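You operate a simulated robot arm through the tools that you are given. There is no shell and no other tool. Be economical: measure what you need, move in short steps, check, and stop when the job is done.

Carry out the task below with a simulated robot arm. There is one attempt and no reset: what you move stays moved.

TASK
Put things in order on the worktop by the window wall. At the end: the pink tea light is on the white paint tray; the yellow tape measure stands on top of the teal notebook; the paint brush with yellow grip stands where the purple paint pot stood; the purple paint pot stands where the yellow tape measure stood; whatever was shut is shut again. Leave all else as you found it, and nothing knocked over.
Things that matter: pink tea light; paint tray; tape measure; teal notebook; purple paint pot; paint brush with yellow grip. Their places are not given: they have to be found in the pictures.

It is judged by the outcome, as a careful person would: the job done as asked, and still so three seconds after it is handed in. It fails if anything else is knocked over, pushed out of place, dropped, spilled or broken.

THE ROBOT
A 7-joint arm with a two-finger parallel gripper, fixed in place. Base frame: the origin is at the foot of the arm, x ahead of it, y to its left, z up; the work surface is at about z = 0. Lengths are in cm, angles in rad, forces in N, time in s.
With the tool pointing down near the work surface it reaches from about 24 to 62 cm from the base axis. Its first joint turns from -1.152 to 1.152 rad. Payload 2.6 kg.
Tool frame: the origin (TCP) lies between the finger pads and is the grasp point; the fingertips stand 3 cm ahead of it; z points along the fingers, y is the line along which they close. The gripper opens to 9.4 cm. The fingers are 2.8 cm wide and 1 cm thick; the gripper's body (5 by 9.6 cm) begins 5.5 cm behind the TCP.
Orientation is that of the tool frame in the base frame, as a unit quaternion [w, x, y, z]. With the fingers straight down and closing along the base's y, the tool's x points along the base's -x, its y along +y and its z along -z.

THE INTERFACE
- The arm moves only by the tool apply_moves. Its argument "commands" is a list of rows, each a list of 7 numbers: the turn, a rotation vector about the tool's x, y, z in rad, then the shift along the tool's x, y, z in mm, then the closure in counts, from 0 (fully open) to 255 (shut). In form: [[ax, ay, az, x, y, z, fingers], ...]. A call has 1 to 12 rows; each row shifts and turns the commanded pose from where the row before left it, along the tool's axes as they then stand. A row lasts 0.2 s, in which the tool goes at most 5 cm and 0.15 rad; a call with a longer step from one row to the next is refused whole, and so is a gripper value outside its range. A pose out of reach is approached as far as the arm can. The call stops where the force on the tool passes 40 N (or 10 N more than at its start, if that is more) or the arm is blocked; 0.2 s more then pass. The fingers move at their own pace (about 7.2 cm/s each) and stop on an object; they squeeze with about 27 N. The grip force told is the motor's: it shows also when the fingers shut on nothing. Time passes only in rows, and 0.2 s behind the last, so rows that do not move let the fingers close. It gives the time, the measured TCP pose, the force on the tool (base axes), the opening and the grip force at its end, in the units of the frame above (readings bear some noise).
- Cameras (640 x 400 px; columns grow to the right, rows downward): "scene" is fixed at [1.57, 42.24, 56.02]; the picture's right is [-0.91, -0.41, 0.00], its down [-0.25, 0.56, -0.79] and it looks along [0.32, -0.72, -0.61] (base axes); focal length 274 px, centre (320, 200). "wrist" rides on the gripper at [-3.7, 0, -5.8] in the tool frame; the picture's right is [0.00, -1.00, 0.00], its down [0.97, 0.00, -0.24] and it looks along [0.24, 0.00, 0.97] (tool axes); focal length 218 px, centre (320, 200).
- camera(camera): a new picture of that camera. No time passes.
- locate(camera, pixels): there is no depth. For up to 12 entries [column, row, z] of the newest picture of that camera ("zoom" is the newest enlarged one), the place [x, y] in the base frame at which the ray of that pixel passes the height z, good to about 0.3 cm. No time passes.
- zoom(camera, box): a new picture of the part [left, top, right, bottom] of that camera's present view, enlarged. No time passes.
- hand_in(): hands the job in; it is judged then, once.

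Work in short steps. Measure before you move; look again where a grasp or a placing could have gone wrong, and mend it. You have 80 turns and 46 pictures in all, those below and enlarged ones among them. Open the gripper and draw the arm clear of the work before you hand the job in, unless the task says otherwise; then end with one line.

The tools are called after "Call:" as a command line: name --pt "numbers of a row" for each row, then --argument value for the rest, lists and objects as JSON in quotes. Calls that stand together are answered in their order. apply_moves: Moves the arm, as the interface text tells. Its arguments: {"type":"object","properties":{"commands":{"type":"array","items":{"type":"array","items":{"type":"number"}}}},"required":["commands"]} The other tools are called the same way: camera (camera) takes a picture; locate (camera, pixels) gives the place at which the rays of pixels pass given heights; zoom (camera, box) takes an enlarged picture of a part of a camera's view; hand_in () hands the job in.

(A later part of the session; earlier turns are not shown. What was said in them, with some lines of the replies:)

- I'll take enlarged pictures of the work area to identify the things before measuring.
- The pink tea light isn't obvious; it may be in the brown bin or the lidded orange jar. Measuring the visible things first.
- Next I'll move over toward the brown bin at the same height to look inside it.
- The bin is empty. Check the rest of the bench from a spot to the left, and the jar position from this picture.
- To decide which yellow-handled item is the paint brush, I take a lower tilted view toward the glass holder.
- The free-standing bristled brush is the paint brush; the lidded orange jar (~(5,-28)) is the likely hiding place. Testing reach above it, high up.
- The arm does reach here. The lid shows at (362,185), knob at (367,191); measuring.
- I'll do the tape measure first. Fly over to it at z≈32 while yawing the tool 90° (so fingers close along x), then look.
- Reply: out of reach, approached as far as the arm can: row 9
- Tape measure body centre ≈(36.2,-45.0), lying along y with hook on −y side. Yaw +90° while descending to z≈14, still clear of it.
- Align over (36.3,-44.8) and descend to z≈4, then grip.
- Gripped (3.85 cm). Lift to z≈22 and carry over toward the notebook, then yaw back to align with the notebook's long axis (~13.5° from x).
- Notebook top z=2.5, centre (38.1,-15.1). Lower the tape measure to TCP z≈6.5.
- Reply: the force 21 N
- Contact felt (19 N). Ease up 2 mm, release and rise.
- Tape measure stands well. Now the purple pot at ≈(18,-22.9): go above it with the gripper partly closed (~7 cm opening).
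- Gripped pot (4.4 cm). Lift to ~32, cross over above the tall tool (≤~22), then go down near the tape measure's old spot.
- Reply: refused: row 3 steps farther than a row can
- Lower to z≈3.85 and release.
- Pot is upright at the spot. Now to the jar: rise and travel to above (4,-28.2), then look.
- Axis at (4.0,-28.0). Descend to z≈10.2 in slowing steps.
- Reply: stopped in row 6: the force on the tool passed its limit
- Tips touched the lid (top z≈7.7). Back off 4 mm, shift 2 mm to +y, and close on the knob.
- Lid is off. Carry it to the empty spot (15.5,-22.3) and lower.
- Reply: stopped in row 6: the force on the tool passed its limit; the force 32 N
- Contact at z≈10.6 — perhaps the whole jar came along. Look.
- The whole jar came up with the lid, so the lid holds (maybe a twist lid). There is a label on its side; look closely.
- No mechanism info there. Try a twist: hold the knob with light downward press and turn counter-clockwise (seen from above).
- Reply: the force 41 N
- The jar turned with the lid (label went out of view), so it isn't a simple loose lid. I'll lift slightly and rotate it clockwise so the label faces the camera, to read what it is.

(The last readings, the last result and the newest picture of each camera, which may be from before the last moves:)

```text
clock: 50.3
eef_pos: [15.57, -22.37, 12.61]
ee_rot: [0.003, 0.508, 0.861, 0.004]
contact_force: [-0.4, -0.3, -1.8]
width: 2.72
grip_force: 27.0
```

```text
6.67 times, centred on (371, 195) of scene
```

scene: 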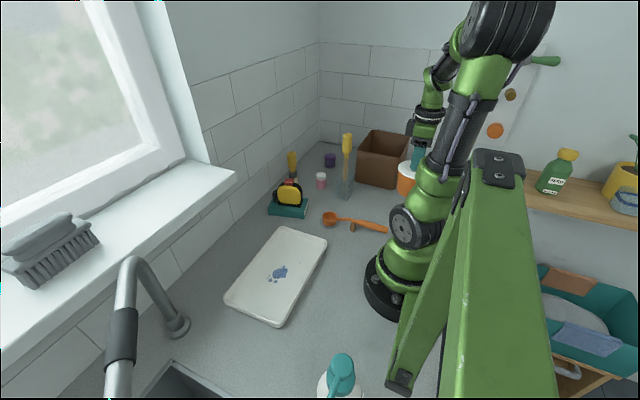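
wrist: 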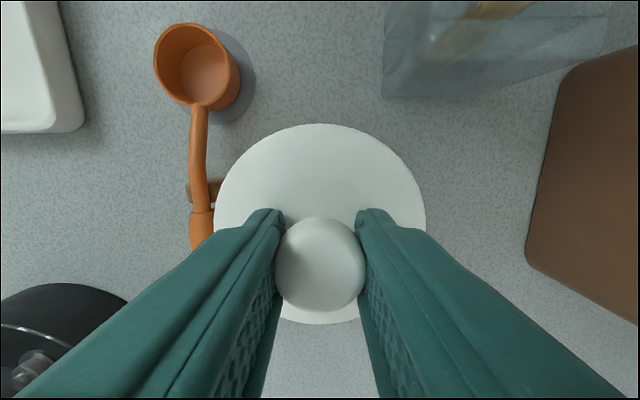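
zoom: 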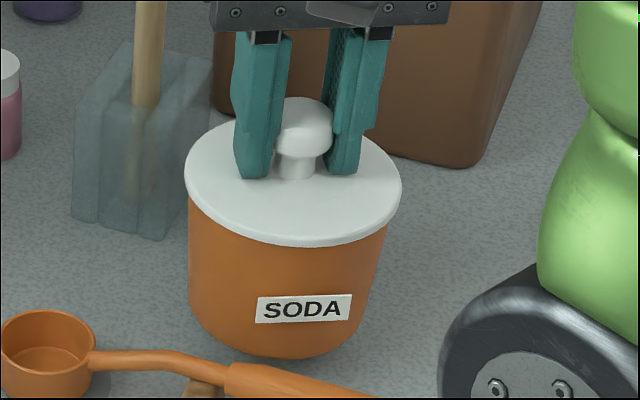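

The jar says SODA and lid and body behave as one piece; it looks like a prop. Put it back exactly at its place (4,-28) with its original orientation before searching elsewhere.

Call:
apply_moves --pt "0 0 -0.15 0 0 -20 255" --pt "0 0 -0.15 0 0 -15 255" --pt "0 0 -0.15 0 0 0 255" --pt "0 0 -0.15 0 0 0 255" --pt "0 0 -0.15 0 0 0 255" --pt "0 0 -0.15 0 0 0 255" --pt "0 0 -0.15 0 0 0 255" --pt "0 0 -0.016 0 0 0 255" --pt "0 0 0 38 -19 0 255" --pt "0 0 0 38 -19 0 255" --pt "0 0 0 39 -19 0 255" --pt "0 0 0 0 0 0 255"

Call:
camera --camera "wrist"

```text
clock: 52.9
eef_pos: [3.96, -28.0, 15.71]
ee_rot: [0.005, -0.001, 1.0, 0.002]
contact_force: [0.1, -1.0, -1.4]
width: 2.69
grip_force: 27.5
```

```text
8 pictures are left
```

wrist: 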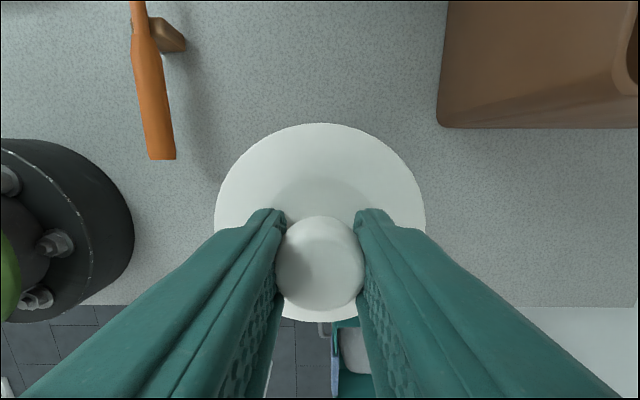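

Call:
apply_moves --pt "0 0 0 0 0 25 255" --pt "0 0 0 0 0 15 255" --pt "0 0 0 0 0 5 255" --pt "0 0 0 0 0 2 255" --pt "0 0 0 0 0 0 255"

```text
clock: 54.1
eef_pos: [4.11, -28.0, 11.11]
ee_rot: [0.005, -0.001, 1.0, 0.003]
contact_force: [-1.0, -1.0, -1.8]
width: 2.74
grip_force: 26.8
```

Still hanging by ~2 N; lower to contact and release.

Call:
apply_moves --pt "0 0 0 0 0 2 255" --pt "0 0 0 0 0 2 255" --pt "0 0 0 0 0 0 255"

```text
clock: 54.9
eef_pos: [4.18, -28.0, 10.74]
ee_rot: [0.005, -0.002, 1.0, 0.003]
contact_force: [0.4, -0.8, -1.5]
width: 2.72
grip_force: 27.2
```

Call:
apply_moves --pt "0 0 0 2 0 1.5 255" --pt "0 0 0 0 0 1 255" --pt "0 0 0 0 0 0 255"

```text
clock: 55.7
eef_pos: [3.96, -28.23, 10.63]
ee_rot: [0.007, 0.0, 1.0, 0.001]
contact_force: [0.6, 4.4, 8.2]
width: 2.71
grip_force: 27.2
stopped in row 3: the force on the tool passed its limit (the readings are from after the stop); the commanded pose is now the measured one
```

Jar rests on the bench with ~8 N. One light-press twist test (CCW 0.75 rad), then a small lift to feel whether the lid alone comes up.

Call:
apply_moves --pt "0 0 -0.15 0 0 0 255" --pt "0 0 -0.15 0 0 0 255" --pt "0 0 -0.15 0 0 0 255" --pt "0 0 -0.15 0 0 0 255" --pt "0 0 -0.15 0 0 0 255" --pt "0 0 0 0 0 0 255" --pt "0 0 0 0 0 -5 255" --pt "0 0 0 0 0 -10 255" --pt "0 0 0 0 0 0 255"

```text
clock: 57.7
eef_pos: [3.96, -28.08, 12.21]
ee_rot: [0.007, -0.367, 0.93, -0.001]
contact_force: [-0.3, 0.3, -2.0]
width: 2.68
grip_force: 26.5
```

Still the full weight: the jar is one piece. Turn it back, set it down, release, and rise for a search view.

Call:
apply_moves --pt "0 0 0.15 0 0 0 255" --pt "0 0 0.15 0 0 0 255" --pt "0 0 0.15 0 0 0 255" --pt "0 0 0.15 0 0 0 255" --pt "0 0 0.15 0 0 0 255" --pt "0 0 0 0 0 10 255" --pt "0 0 0 0 0 4 255" --pt "0 0 0 0 0 1.5 255" --pt "0 0 0 0 0 0 255"

```text
clock: 59.7
eef_pos: [4.07, -28.15, 10.63]
ee_rot: [0.007, 0.0, 1.0, 0.001]
contact_force: [-0.7, 10.1, 30.3]
width: 2.71
grip_force: 26.8
```

Call:
apply_moves --pt "0 0 0 0 0 -2 255" --pt "0 0 0 0 0 0 180" --pt "0 0 0 0 0 0 110" --pt "0 0 0 0 0 0 110" --pt "0 0 0 0 0 -30 110" --pt "0 0 0 0 0 -40 110" --pt "0 0 0 0 0 -30 110" --pt "0 0 0 -40 28 0 110" --pt "0 0 0 -40 28 0 110" --pt "0 0 0 -40 28 0 110" --pt "0 0 0 -40 28 0 110" --pt "0 0 0 0 0 0 110"

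Call:
camera --camera "wrist"

```text
clock: 62.3
eef_pos: [19.89, -16.92, 21.0]
ee_rot: [0.006, -0.001, 1.0, 0.002]
contact_force: [1.0, -0.3, 0.2]
width: 5.35
grip_force: 0.0
```

```text
7 pictures are left
```

wrist: 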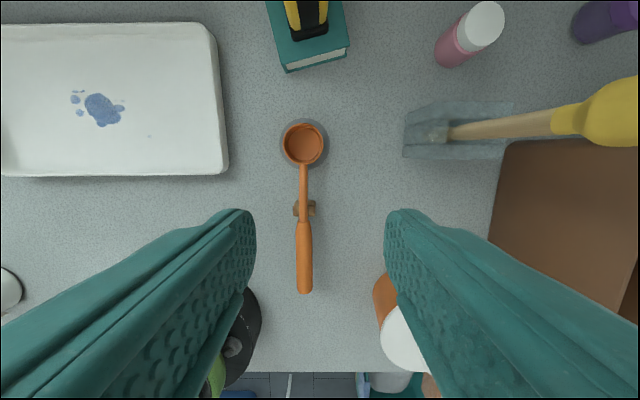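

Scoop is empty. Look at the left side and sink.

Call:
apply_moves --pt "0 0 0 0 25 -30 255" --pt "0 0 0 0 35 -30 255" --pt "0 0 0 0 35 -30 255" --pt "0 0 0 0 45 -20 255" --pt "0 0 0 0 48 0 255" --pt "0 0 0 0 48 0 255" --pt "0 0 0 0 48 0 255" --pt "0 0 0 0 48 0 255" --pt "0 0 0 0 48 0 255" --pt "0 0 0 0 30 0 255" --pt "0 0 0 0 0 0 255"

Call:
camera --camera "wrist"

```text
clock: 64.7
eef_pos: [19.64, 24.12, 32.17]
ee_rot: [0.007, -0.002, 1.0, 0.002]
contact_force: [0.6, 0.9, 0.4]
width: 0.0
grip_force: 27.2
```

```text
6 pictures are left
```

wrist: 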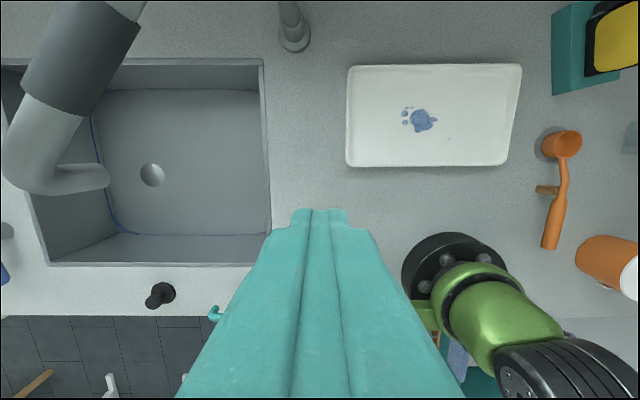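

No tea light at the left. Re-checking geometry, the bin's +x/+y inner corner was hidden in every view so far; go and look straight down into the bin.

Call:
apply_moves --pt "0 0 0 0 -48 0 255" --pt "0 0 0 0 -48 0 255" --pt "0 0 0 0 -48 0 255" --pt "0 0 0 0 -48 0 255" --pt "0 0 0 0 -48 0 255" --pt "0 0 0 0 -48 0 255" --pt "0 0 0 0 -48 0 255" --pt "0 0 0 0 -48 0 255" --pt "0 0 0 0 -48 0 255" --pt "0 0 0 0 -48 0 255"

Call:
apply_moves --pt "0 0 0 15 -45 -4 255" --pt "0 0 0 15 -45 -4 255" --pt "0 0 0 15 -45 -4 255" --pt "0 0 0 10 -40 -4 255" --pt "0 0 0 0 0 0 255"

Call:
camera --camera "wrist"

```text
clock: 66.9
eef_pos: [19.53, -23.98, 32.02]
ee_rot: [0.007, -0.001, 1.0, 0.002]
contact_force: [-0.3, -0.6, -0.1]
width: 0.0
grip_force: 26.7
```

```text
clock: 68.1
eef_pos: [14.23, -41.53, 33.61]
ee_rot: [0.007, -0.002, 1.0, 0.001]
contact_force: [0.7, 0.3, -0.1]
width: 0.0
grip_force: 26.3
```

```text
5 pictures are left
```

wrist: 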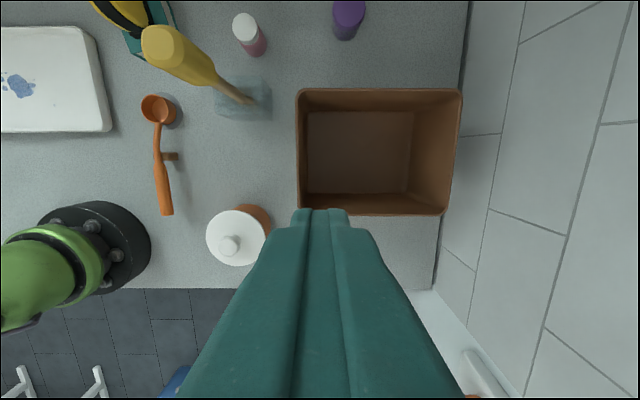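

The bin is empty too. Take a close, tilted look at the pink capped item to judge what it really is.

Call:
apply_moves --pt "0 0 0 -32 34 0 0" --pt "0 0 0 -32 34 0 0" --pt "0 0 0 -32 34 0 0" --pt "0 0 0 -32 34 0 0" --pt "0 0 0 -32 34 0 0" --pt "0 0 0 -25 28 0 0" --pt "0 0 0 0 0 45 0" --pt "0 0 0 0 0 45 0" --pt "0 0 0 0 0 40 0" --pt "0.15 0 0 0 0 20 0" --pt "0.15 0 0 0 0 0 0" --pt "0.15 0 0 0 0 0 0"

Call:
apply_moves --pt "0.15 0 0 0 0 0 0" --pt "0.15 0 0 0 0 0 0" --pt "0 0 0 0 0 0 0"

Call:
camera --camera "wrist"

```text
clock: 70.7
eef_pos: [32.92, -21.52, 18.77]
ee_rot: [0.007, 0.0, 0.975, -0.223]
contact_force: [0.2, -0.1, 1.1]
width: 9.4
grip_force: 0.0
```

```text
clock: 71.5
eef_pos: [32.93, -21.53, 18.66]
ee_rot: [0.007, 0.002, 0.931, -0.366]
contact_force: [-0.4, -0.7, 0.1]
width: 9.41
grip_force: 0.0
```

```text
4 pictures are left
```

wrist: 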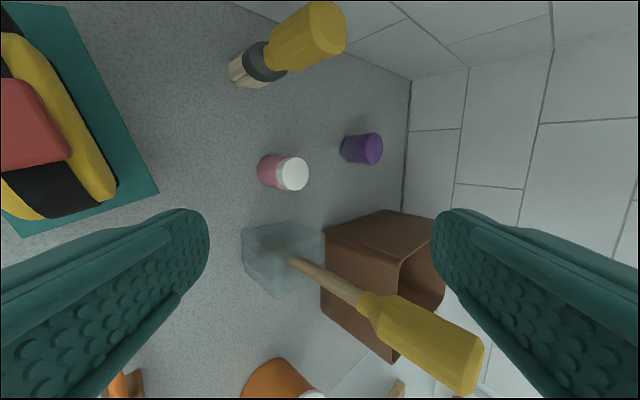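

It is a small pink pot with a white cap, the only pink thing anywhere in reach, and nothing opens; I take it as the pink tea light. Measure it and the brush from this picture.

Call:
locate --camera "wrist" --pixels '[[291, 174, 5], [291, 174, 4.5], [266, 170, 0.5], [258, 170, 0], [240, 70, 0], [248, 76, 0], [266, 62, 4], [328, 28, 13], [362, 148, 5]]'

```text
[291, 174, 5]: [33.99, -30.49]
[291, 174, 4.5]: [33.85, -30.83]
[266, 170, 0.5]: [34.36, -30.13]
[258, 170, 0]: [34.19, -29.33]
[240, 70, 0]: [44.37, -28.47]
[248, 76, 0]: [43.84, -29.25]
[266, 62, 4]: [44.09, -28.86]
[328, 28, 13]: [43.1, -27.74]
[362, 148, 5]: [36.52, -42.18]
```

Straighten up and go over the pink item at (34.0,-30.7), then descend and grip.

Call:
apply_moves --pt "-0.15 0 0 0 0 0 92" --pt "-0.15 0 0 0 0 0 92" --pt "-0.15 0 0 0 0 0 92" --pt "-0.15 0 0 0 0 0 92" --pt "-0.15 0 0 0 0 0 92" --pt "0 0 0 -4 -32 0 92" --pt "0 0 0 -4 -32 0 92" --pt "0 0 0 -3 -27 0 92" --pt "0 0 0 0 0 0 92"

```text
clock: 73.5
eef_pos: [33.73, -30.69, 18.85]
ee_rot: [0.008, -0.001, 1.0, 0.002]
contact_force: [-0.4, -0.1, 0.2]
width: 6.01
grip_force: 0.1
```

Call:
apply_moves --pt "0 0 0 -1 0 45 92" --pt "0 0 0 0 0 45 92" --pt "0 0 0 0 0 40 92" --pt "0 0 0 0 0 19 92" --pt "0 0 0 0 0 0 92" --pt "0 0 0 0 0 0 255" --pt "0 0 0 0 0 0 255" --pt "0 0 0 0 0 0 255"

```text
clock: 74.1
eef_pos: [34.47, -31.14, 12.47]
ee_rot: [0.013, 0.0, 1.0, -0.007]
contact_force: [0.0, 2.1, 27.3]
width: 6.03
grip_force: 0.1
stopped in row 2: the force on the tool passed its limit (the readings are from after the stop); the commanded pose is now the measured one
```

Unexpected contact at z≈12.5, likely the hand against the tall tool. Back straight up and look.

Call:
apply_moves --pt "0 0 0 0 0 -20 92" --pt "0 0 0 0 0 -40 92" --pt "0 0 0 0 0 -30 92" --pt "0 0 0 0 0 0 92"

Call:
zoom --camera "scene" --box '[250, 100, 410, 230]'

```text
clock: 75.1
eef_pos: [34.07, -30.87, 21.16]
ee_rot: [0.011, -0.001, 1.0, -0.005]
contact_force: [0.7, -0.5, 0.8]
width: 5.99
grip_force: 0.0
```

```text
3.08 times, centred on (330, 165) of scene
```

zoom: 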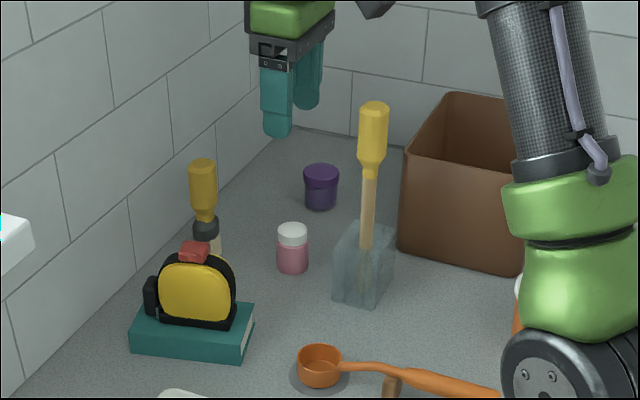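

Nothing moved: the tool, pink item and others stand as before. The side module on the hand (on the tool's +x side) must have met the tall tool's top, so I yaw 90° to keep it on the +y side, then retry slowly.

Call:
apply_moves --pt "-0.01 0.022 0 0 0 -20 92" --pt "0 0 0.15 0 0 0 92" --pt "0 0 0.15 0 0 0 92" --pt "0 0 0.15 0 0 0 92" --pt "0 0 0.15 0 0 0 92" --pt "0 0 0.15 0 0 0 92" --pt "0 0 0.15 0 0 0 92" --pt "0 0 0.15 0 0 0 92" --pt "0 0 0.15 0 0 0 92" --pt "0 0 0.15 0 0 0 92" --pt "0 0 0.15 0 0 0 92" --pt "0 0 0.07 0 0 0 92"

Call:
apply_moves --pt "0 0 0 0 0 25 92" --pt "0 0 0 0 0 25 92" --pt "0 0 0 0 0 20 92" --pt "0 0 0 0 0 20 92" --pt "0 0 0 0 0 15 92" --pt "0 0 0 0 0 0 92"

```text
clock: 77.7
eef_pos: [33.98, -30.85, 23.24]
ee_rot: [0.001, 0.707, 0.707, 0.001]
contact_force: [-0.2, 0.5, 0.7]
width: 6.03
grip_force: 0.1
```

```text
clock: 79.1
eef_pos: [34.08, -30.9, 12.43]
ee_rot: [0.001, 0.706, 0.708, 0.0]
contact_force: [0.0, -0.4, -0.1]
width: 6.0
grip_force: 0.0
```

No contact this time. Continue down to z≈3.9 and grip.

Call:
apply_moves --pt "0 0 0 0 0 25 92" --pt "0 0 0 0 0 25 92" --pt "0 0 0 0 0 20 92" --pt "0 0 0 0 0 15 92" --pt "0 0 0 0 0 0 92" --pt "0 0 0 0 0 0 255" --pt "0 0 0 0 0 0 255" --pt "0 0 0 0 0 0 255" --pt "0 0 0 0 0 0 255"

```text
clock: 81.1
eef_pos: [34.14, -30.83, 4.09]
ee_rot: [0.001, 0.706, 0.708, 0.0]
contact_force: [0.0, 0.1, 0.6]
width: 3.57
grip_force: 27.8
```

Call:
apply_moves --pt "0 0 0 0 0 -30 255" --pt "0 0 0 0 0 -45 255" --pt "0 0 0 0 0 -45 255" --pt "0 0 0 0 0 -45 255" --pt "0 0 0 46 -9 0 255" --pt "0 0 0 46 -9 0 255" --pt "0 0 0 46 -9 0 255" --pt "0 0 0 46 -9 0 255" --pt "0 0 0 46 -9 0 255" --pt "0 0 0 46 -9 0 255" --pt "0 0 0 46 -9 0 255" --pt "0 0 0 0 0 0 255"

Call:
apply_moves --pt "0 0 0 0 0 45 255" --pt "0 0 0 0 0 45 255" --pt "0 0 0 0 0 40 255" --pt "0 0 0 0 0 15 255" --pt "0 0 0 0 0 4 255" --pt "0 0 0 0 0 3 255" --pt "0 0 0 0 0 0 255"

```text
clock: 83.7
eef_pos: [27.67, 1.36, 20.74]
ee_rot: [0.001, 0.707, 0.707, 0.0]
contact_force: [-0.3, 1.2, -1.0]
width: 3.52
grip_force: 27.5
```

```text
clock: 85.3
eef_pos: [27.78, 1.23, 5.36]
ee_rot: [0.001, 0.706, 0.708, 0.0]
contact_force: [-0.2, 0.3, -0.9]
width: 3.53
grip_force: 27.2
```

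Call:
apply_moves --pt "0 0 0 0 0 3 255" --pt "0 0 0 0 0 2 255" --pt "0 0 0 0 0 2 255" --pt "0 0 0 0 0 2 255" --pt "0 0 0 0 0 0 255"

```text
clock: 86.5
eef_pos: [27.77, 1.19, 4.45]
ee_rot: [0.0, 0.706, 0.708, 0.0]
contact_force: [-3.3, -1.0, 18.9]
width: 3.54
grip_force: 27.1
```

Touched down on the tray. Release, rise, and yaw back to 0.

Call:
apply_moves --pt "0 0 0 0 0 -1 255" --pt "0 0 0 0 0 0 200" --pt "0 0 0 0 0 0 92" --pt "0 0 0 0 0 0 92" --pt "0 0 0 0 0 -30 92" --pt "0 0 0 0 0 -45 92" --pt "0 0 0 0 0 -45 92" --pt "0 0 0 0 0 -45 92" --pt "0 0 0 0 0 -10 92"

Call:
apply_moves --pt "0 0 -0.15 0 0 0 92" --pt "0 0 -0.15 0 0 0 92" --pt "0 0 -0.15 0 0 0 92" --pt "0 0 -0.15 0 0 0 92" --pt "0 0 -0.15 0 0 0 92" --pt "0 0 -0.15 0 0 0 92" --pt "0 0 -0.15 0 0 0 92" --pt "0 0 -0.15 0 0 0 92" --pt "0 0 -0.15 0 0 0 92" --pt "0 0 -0.15 0 0 0 92" --pt "0 0 -0.0708 0 0 0 92" --pt "0 0 0 0 0 0 92"

Call:
apply_moves --pt "0 0 0 -20 -38 0 92" --pt "0 0 0 -20 -38 0 92" --pt "0 0 0 -20 -38 0 92" --pt "0 0 0 -20 -38 0 92" --pt "0 0 0 -20 -38 0 92" --pt "0 0 0 -20 -38 0 92" --pt "0 0 0 -20 -38 0 92" --pt "0 0 0 -17 -35 0 92" --pt "0 0 0 0 0 0 92"

Call:
camera --camera "wrist"

```text
clock: 88.5
eef_pos: [27.61, 1.26, 22.09]
ee_rot: [0.001, 0.706, 0.708, 0.0]
contact_force: [0.1, 0.5, -0.4]
width: 6.0
grip_force: 0.0
```

```text
clock: 91.1
eef_pos: [27.68, 1.23, 22.04]
ee_rot: [0.001, -0.002, 1.0, 0.0]
contact_force: [-0.4, -0.1, 0.5]
width: 6.0
grip_force: 0.0
```

```text
clock: 93.1
eef_pos: [43.4, -28.77, 22.08]
ee_rot: [0.001, -0.001, 1.0, -0.001]
contact_force: [0.2, 0.5, -0.6]
width: 6.0
grip_force: 0.1
```

```text
2 pictures are left
```

wrist: 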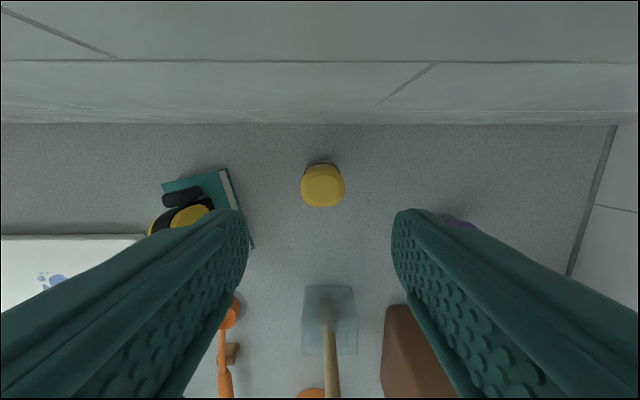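

Call:
locate --camera "wrist" --pixels '[[323, 186, 12], [323, 186, 13], [302, 186, 12.5], [344, 186, 12.5], [323, 164, 6], [320, 124, 0]]'

```text
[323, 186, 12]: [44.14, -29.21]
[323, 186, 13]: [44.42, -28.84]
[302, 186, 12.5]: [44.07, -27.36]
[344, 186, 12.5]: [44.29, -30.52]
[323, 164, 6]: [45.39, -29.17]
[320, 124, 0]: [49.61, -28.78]
```

Brush axis at (44.2,-29.0). Align and descend slowly to z≈9, then grip the handle.

Call:
apply_moves --pt "0 0 0 -8 -2 0 92" --pt "0 0 0 0 0 30 92" --pt "0 0 0 0 0 30 92" --pt "0 0 0 0 0 30 92" --pt "0 0 0 0 0 25 92" --pt "0 0 0 0 0 15 92" --pt "0 0 0 0 0 0 92" --pt "0 0 0 0 0 0 255" --pt "0 0 0 0 0 0 255" --pt "0 0 0 0 0 0 255"

```text
clock: 95.3
eef_pos: [44.26, -28.89, 9.13]
ee_rot: [0.001, -0.001, 1.0, 0.0]
contact_force: [0.2, 0.2, -0.7]
width: 3.7
grip_force: 26.8
```

Call:
apply_moves --pt "0 0 0 0 0 -30 255" --pt "0 0 0 0 0 -40 255" --pt "0 0 0 0 0 -40 255" --pt "0 0 0 0 0 -40 255" --pt "0 0 0 15 38 0 255" --pt "0 0 0 15 38 0 255" --pt "0 0 0 15 38 0 255" --pt "0 0 0 15 36 0 255" --pt "0 0 0 40 0 0 255" --pt "0 0 0 40 0 0 255" --pt "0 0 0 40 0 0 255" --pt "0 0 0 40 0 0 255"

Call:
apply_moves --pt "0 0 0 43 0 0 255" --pt "0 0 0 0 -30 0 255" --pt "0 0 0 0 -30 0 255" --pt "0 0 0 0 -30 0 255" --pt "0 0 0 0 0 0 255"

```text
clock: 97.9
eef_pos: [22.23, -14.02, 24.07]
ee_rot: [0.001, 0.0, 1.0, 0.0]
contact_force: [0.0, 0.1, -1.5]
width: 3.75
grip_force: 27.0
```

```text
clock: 99.1
eef_pos: [17.77, -23.23, 24.1]
ee_rot: [0.001, -0.001, 1.0, 0.0]
contact_force: [0.1, -0.3, -0.3]
width: 3.71
grip_force: 27.1
```

Lower: bottom contact expected at TCP z≈9.1.

Call:
apply_moves --pt "0 0 0 -2.5 3 40 255" --pt "0 0 0 0 0 40 255" --pt "0 0 0 0 0 40 255" --pt "0 0 0 0 0 20 255" --pt "0 0 0 0 0 6 255" --pt "0 0 0 0 0 3 255" --pt "0 0 0 0 0 0 255"

```text
clock: 100.7
eef_pos: [18.23, -22.71, 9.16]
ee_rot: [0.001, -0.001, 1.0, 0.0]
contact_force: [0.1, 0.0, -1.0]
width: 3.71
grip_force: 27.1
```

Call:
apply_moves --pt "0 0 0 2 -2 0 255" --pt "0 0 0 0 0 1.5 255" --pt "0 0 0 0 0 1.5 255" --pt "0 0 0 0 0 0 255"

```text
clock: 101.7
eef_pos: [17.97, -22.92, 8.99]
ee_rot: [0.002, -0.001, 1.0, -0.001]
contact_force: [-0.5, 5.7, 27.5]
width: 3.72
grip_force: 27.2
```

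Contact with the bench. Ease 1 mm, release gently and rise clear.

Call:
apply_moves --pt "0 0 0 0 0 -1.5 255" --pt "0 0 0 0 0 0 200" --pt "0 0 0 0 0 0 120" --pt "0 0 0 0 0 0 80" --pt "0 0 0 0 0 0 60" --pt "0 0 0 0 0 -30 60" --pt "0 0 0 0 0 -40 60" --pt "0 0 0 0 0 -45 0" --pt "0 0 0 0 0 -45 0" --pt "0 0 0 0 0 -45 0" --pt "0 0 0 0 0 -40 0"

Call:
camera --camera "wrist"

```text
clock: 104.1
eef_pos: [17.99, -22.91, 33.77]
ee_rot: [0.0, -0.001, 1.0, 0.0]
contact_force: [0.2, 0.0, 1.0]
width: 9.41
grip_force: 0.1
```

```text
1 pictures are left
```

wrist: 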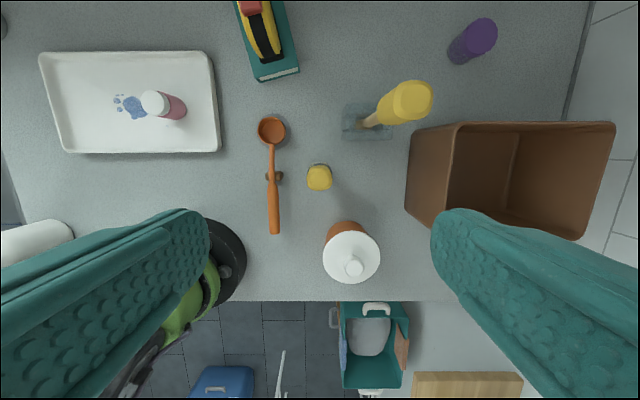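

Everything stands. A quick check of the jar's and holder's positions.

Call:
locate --camera "wrist" --pixels '[[351, 256, 7.7], [354, 267, 10], [319, 177, 13], [345, 137, 0], [163, 107, 3]]'

```text
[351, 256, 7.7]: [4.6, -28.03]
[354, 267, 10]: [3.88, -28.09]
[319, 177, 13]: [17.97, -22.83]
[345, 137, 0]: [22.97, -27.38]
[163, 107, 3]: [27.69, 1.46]
```

Jar knob at (3.9,-28.1), holder corner at (23.0,-27.4), brush at (18.0,-22.8): all where they belong. The gripper is open and the arm is high and clear, so I hand in.

Call:
hand_in

```text
The job is handed in.
```

I handed the job in, but I'm not sure about the tea light: I put the only pink thing in reach, a small pink pot with a white cap, on the white paint tray. I took it for the tea light because I saw nothing that looked like a real one. The white-lidded SODA jar could still hide one: its lid would not come off by lifting or twisting. I put that jar back within about 0.3 cm of its place, still shut. The tape measure stands on the teal notebook, the purple pot stands where the tape measure was, and the yellow-grip brush stands where the purple pot was. Once, on the way down to the pink pot, the hand bumped something, probably the tall yellow-handled tool; nothing fell or visibly moved.
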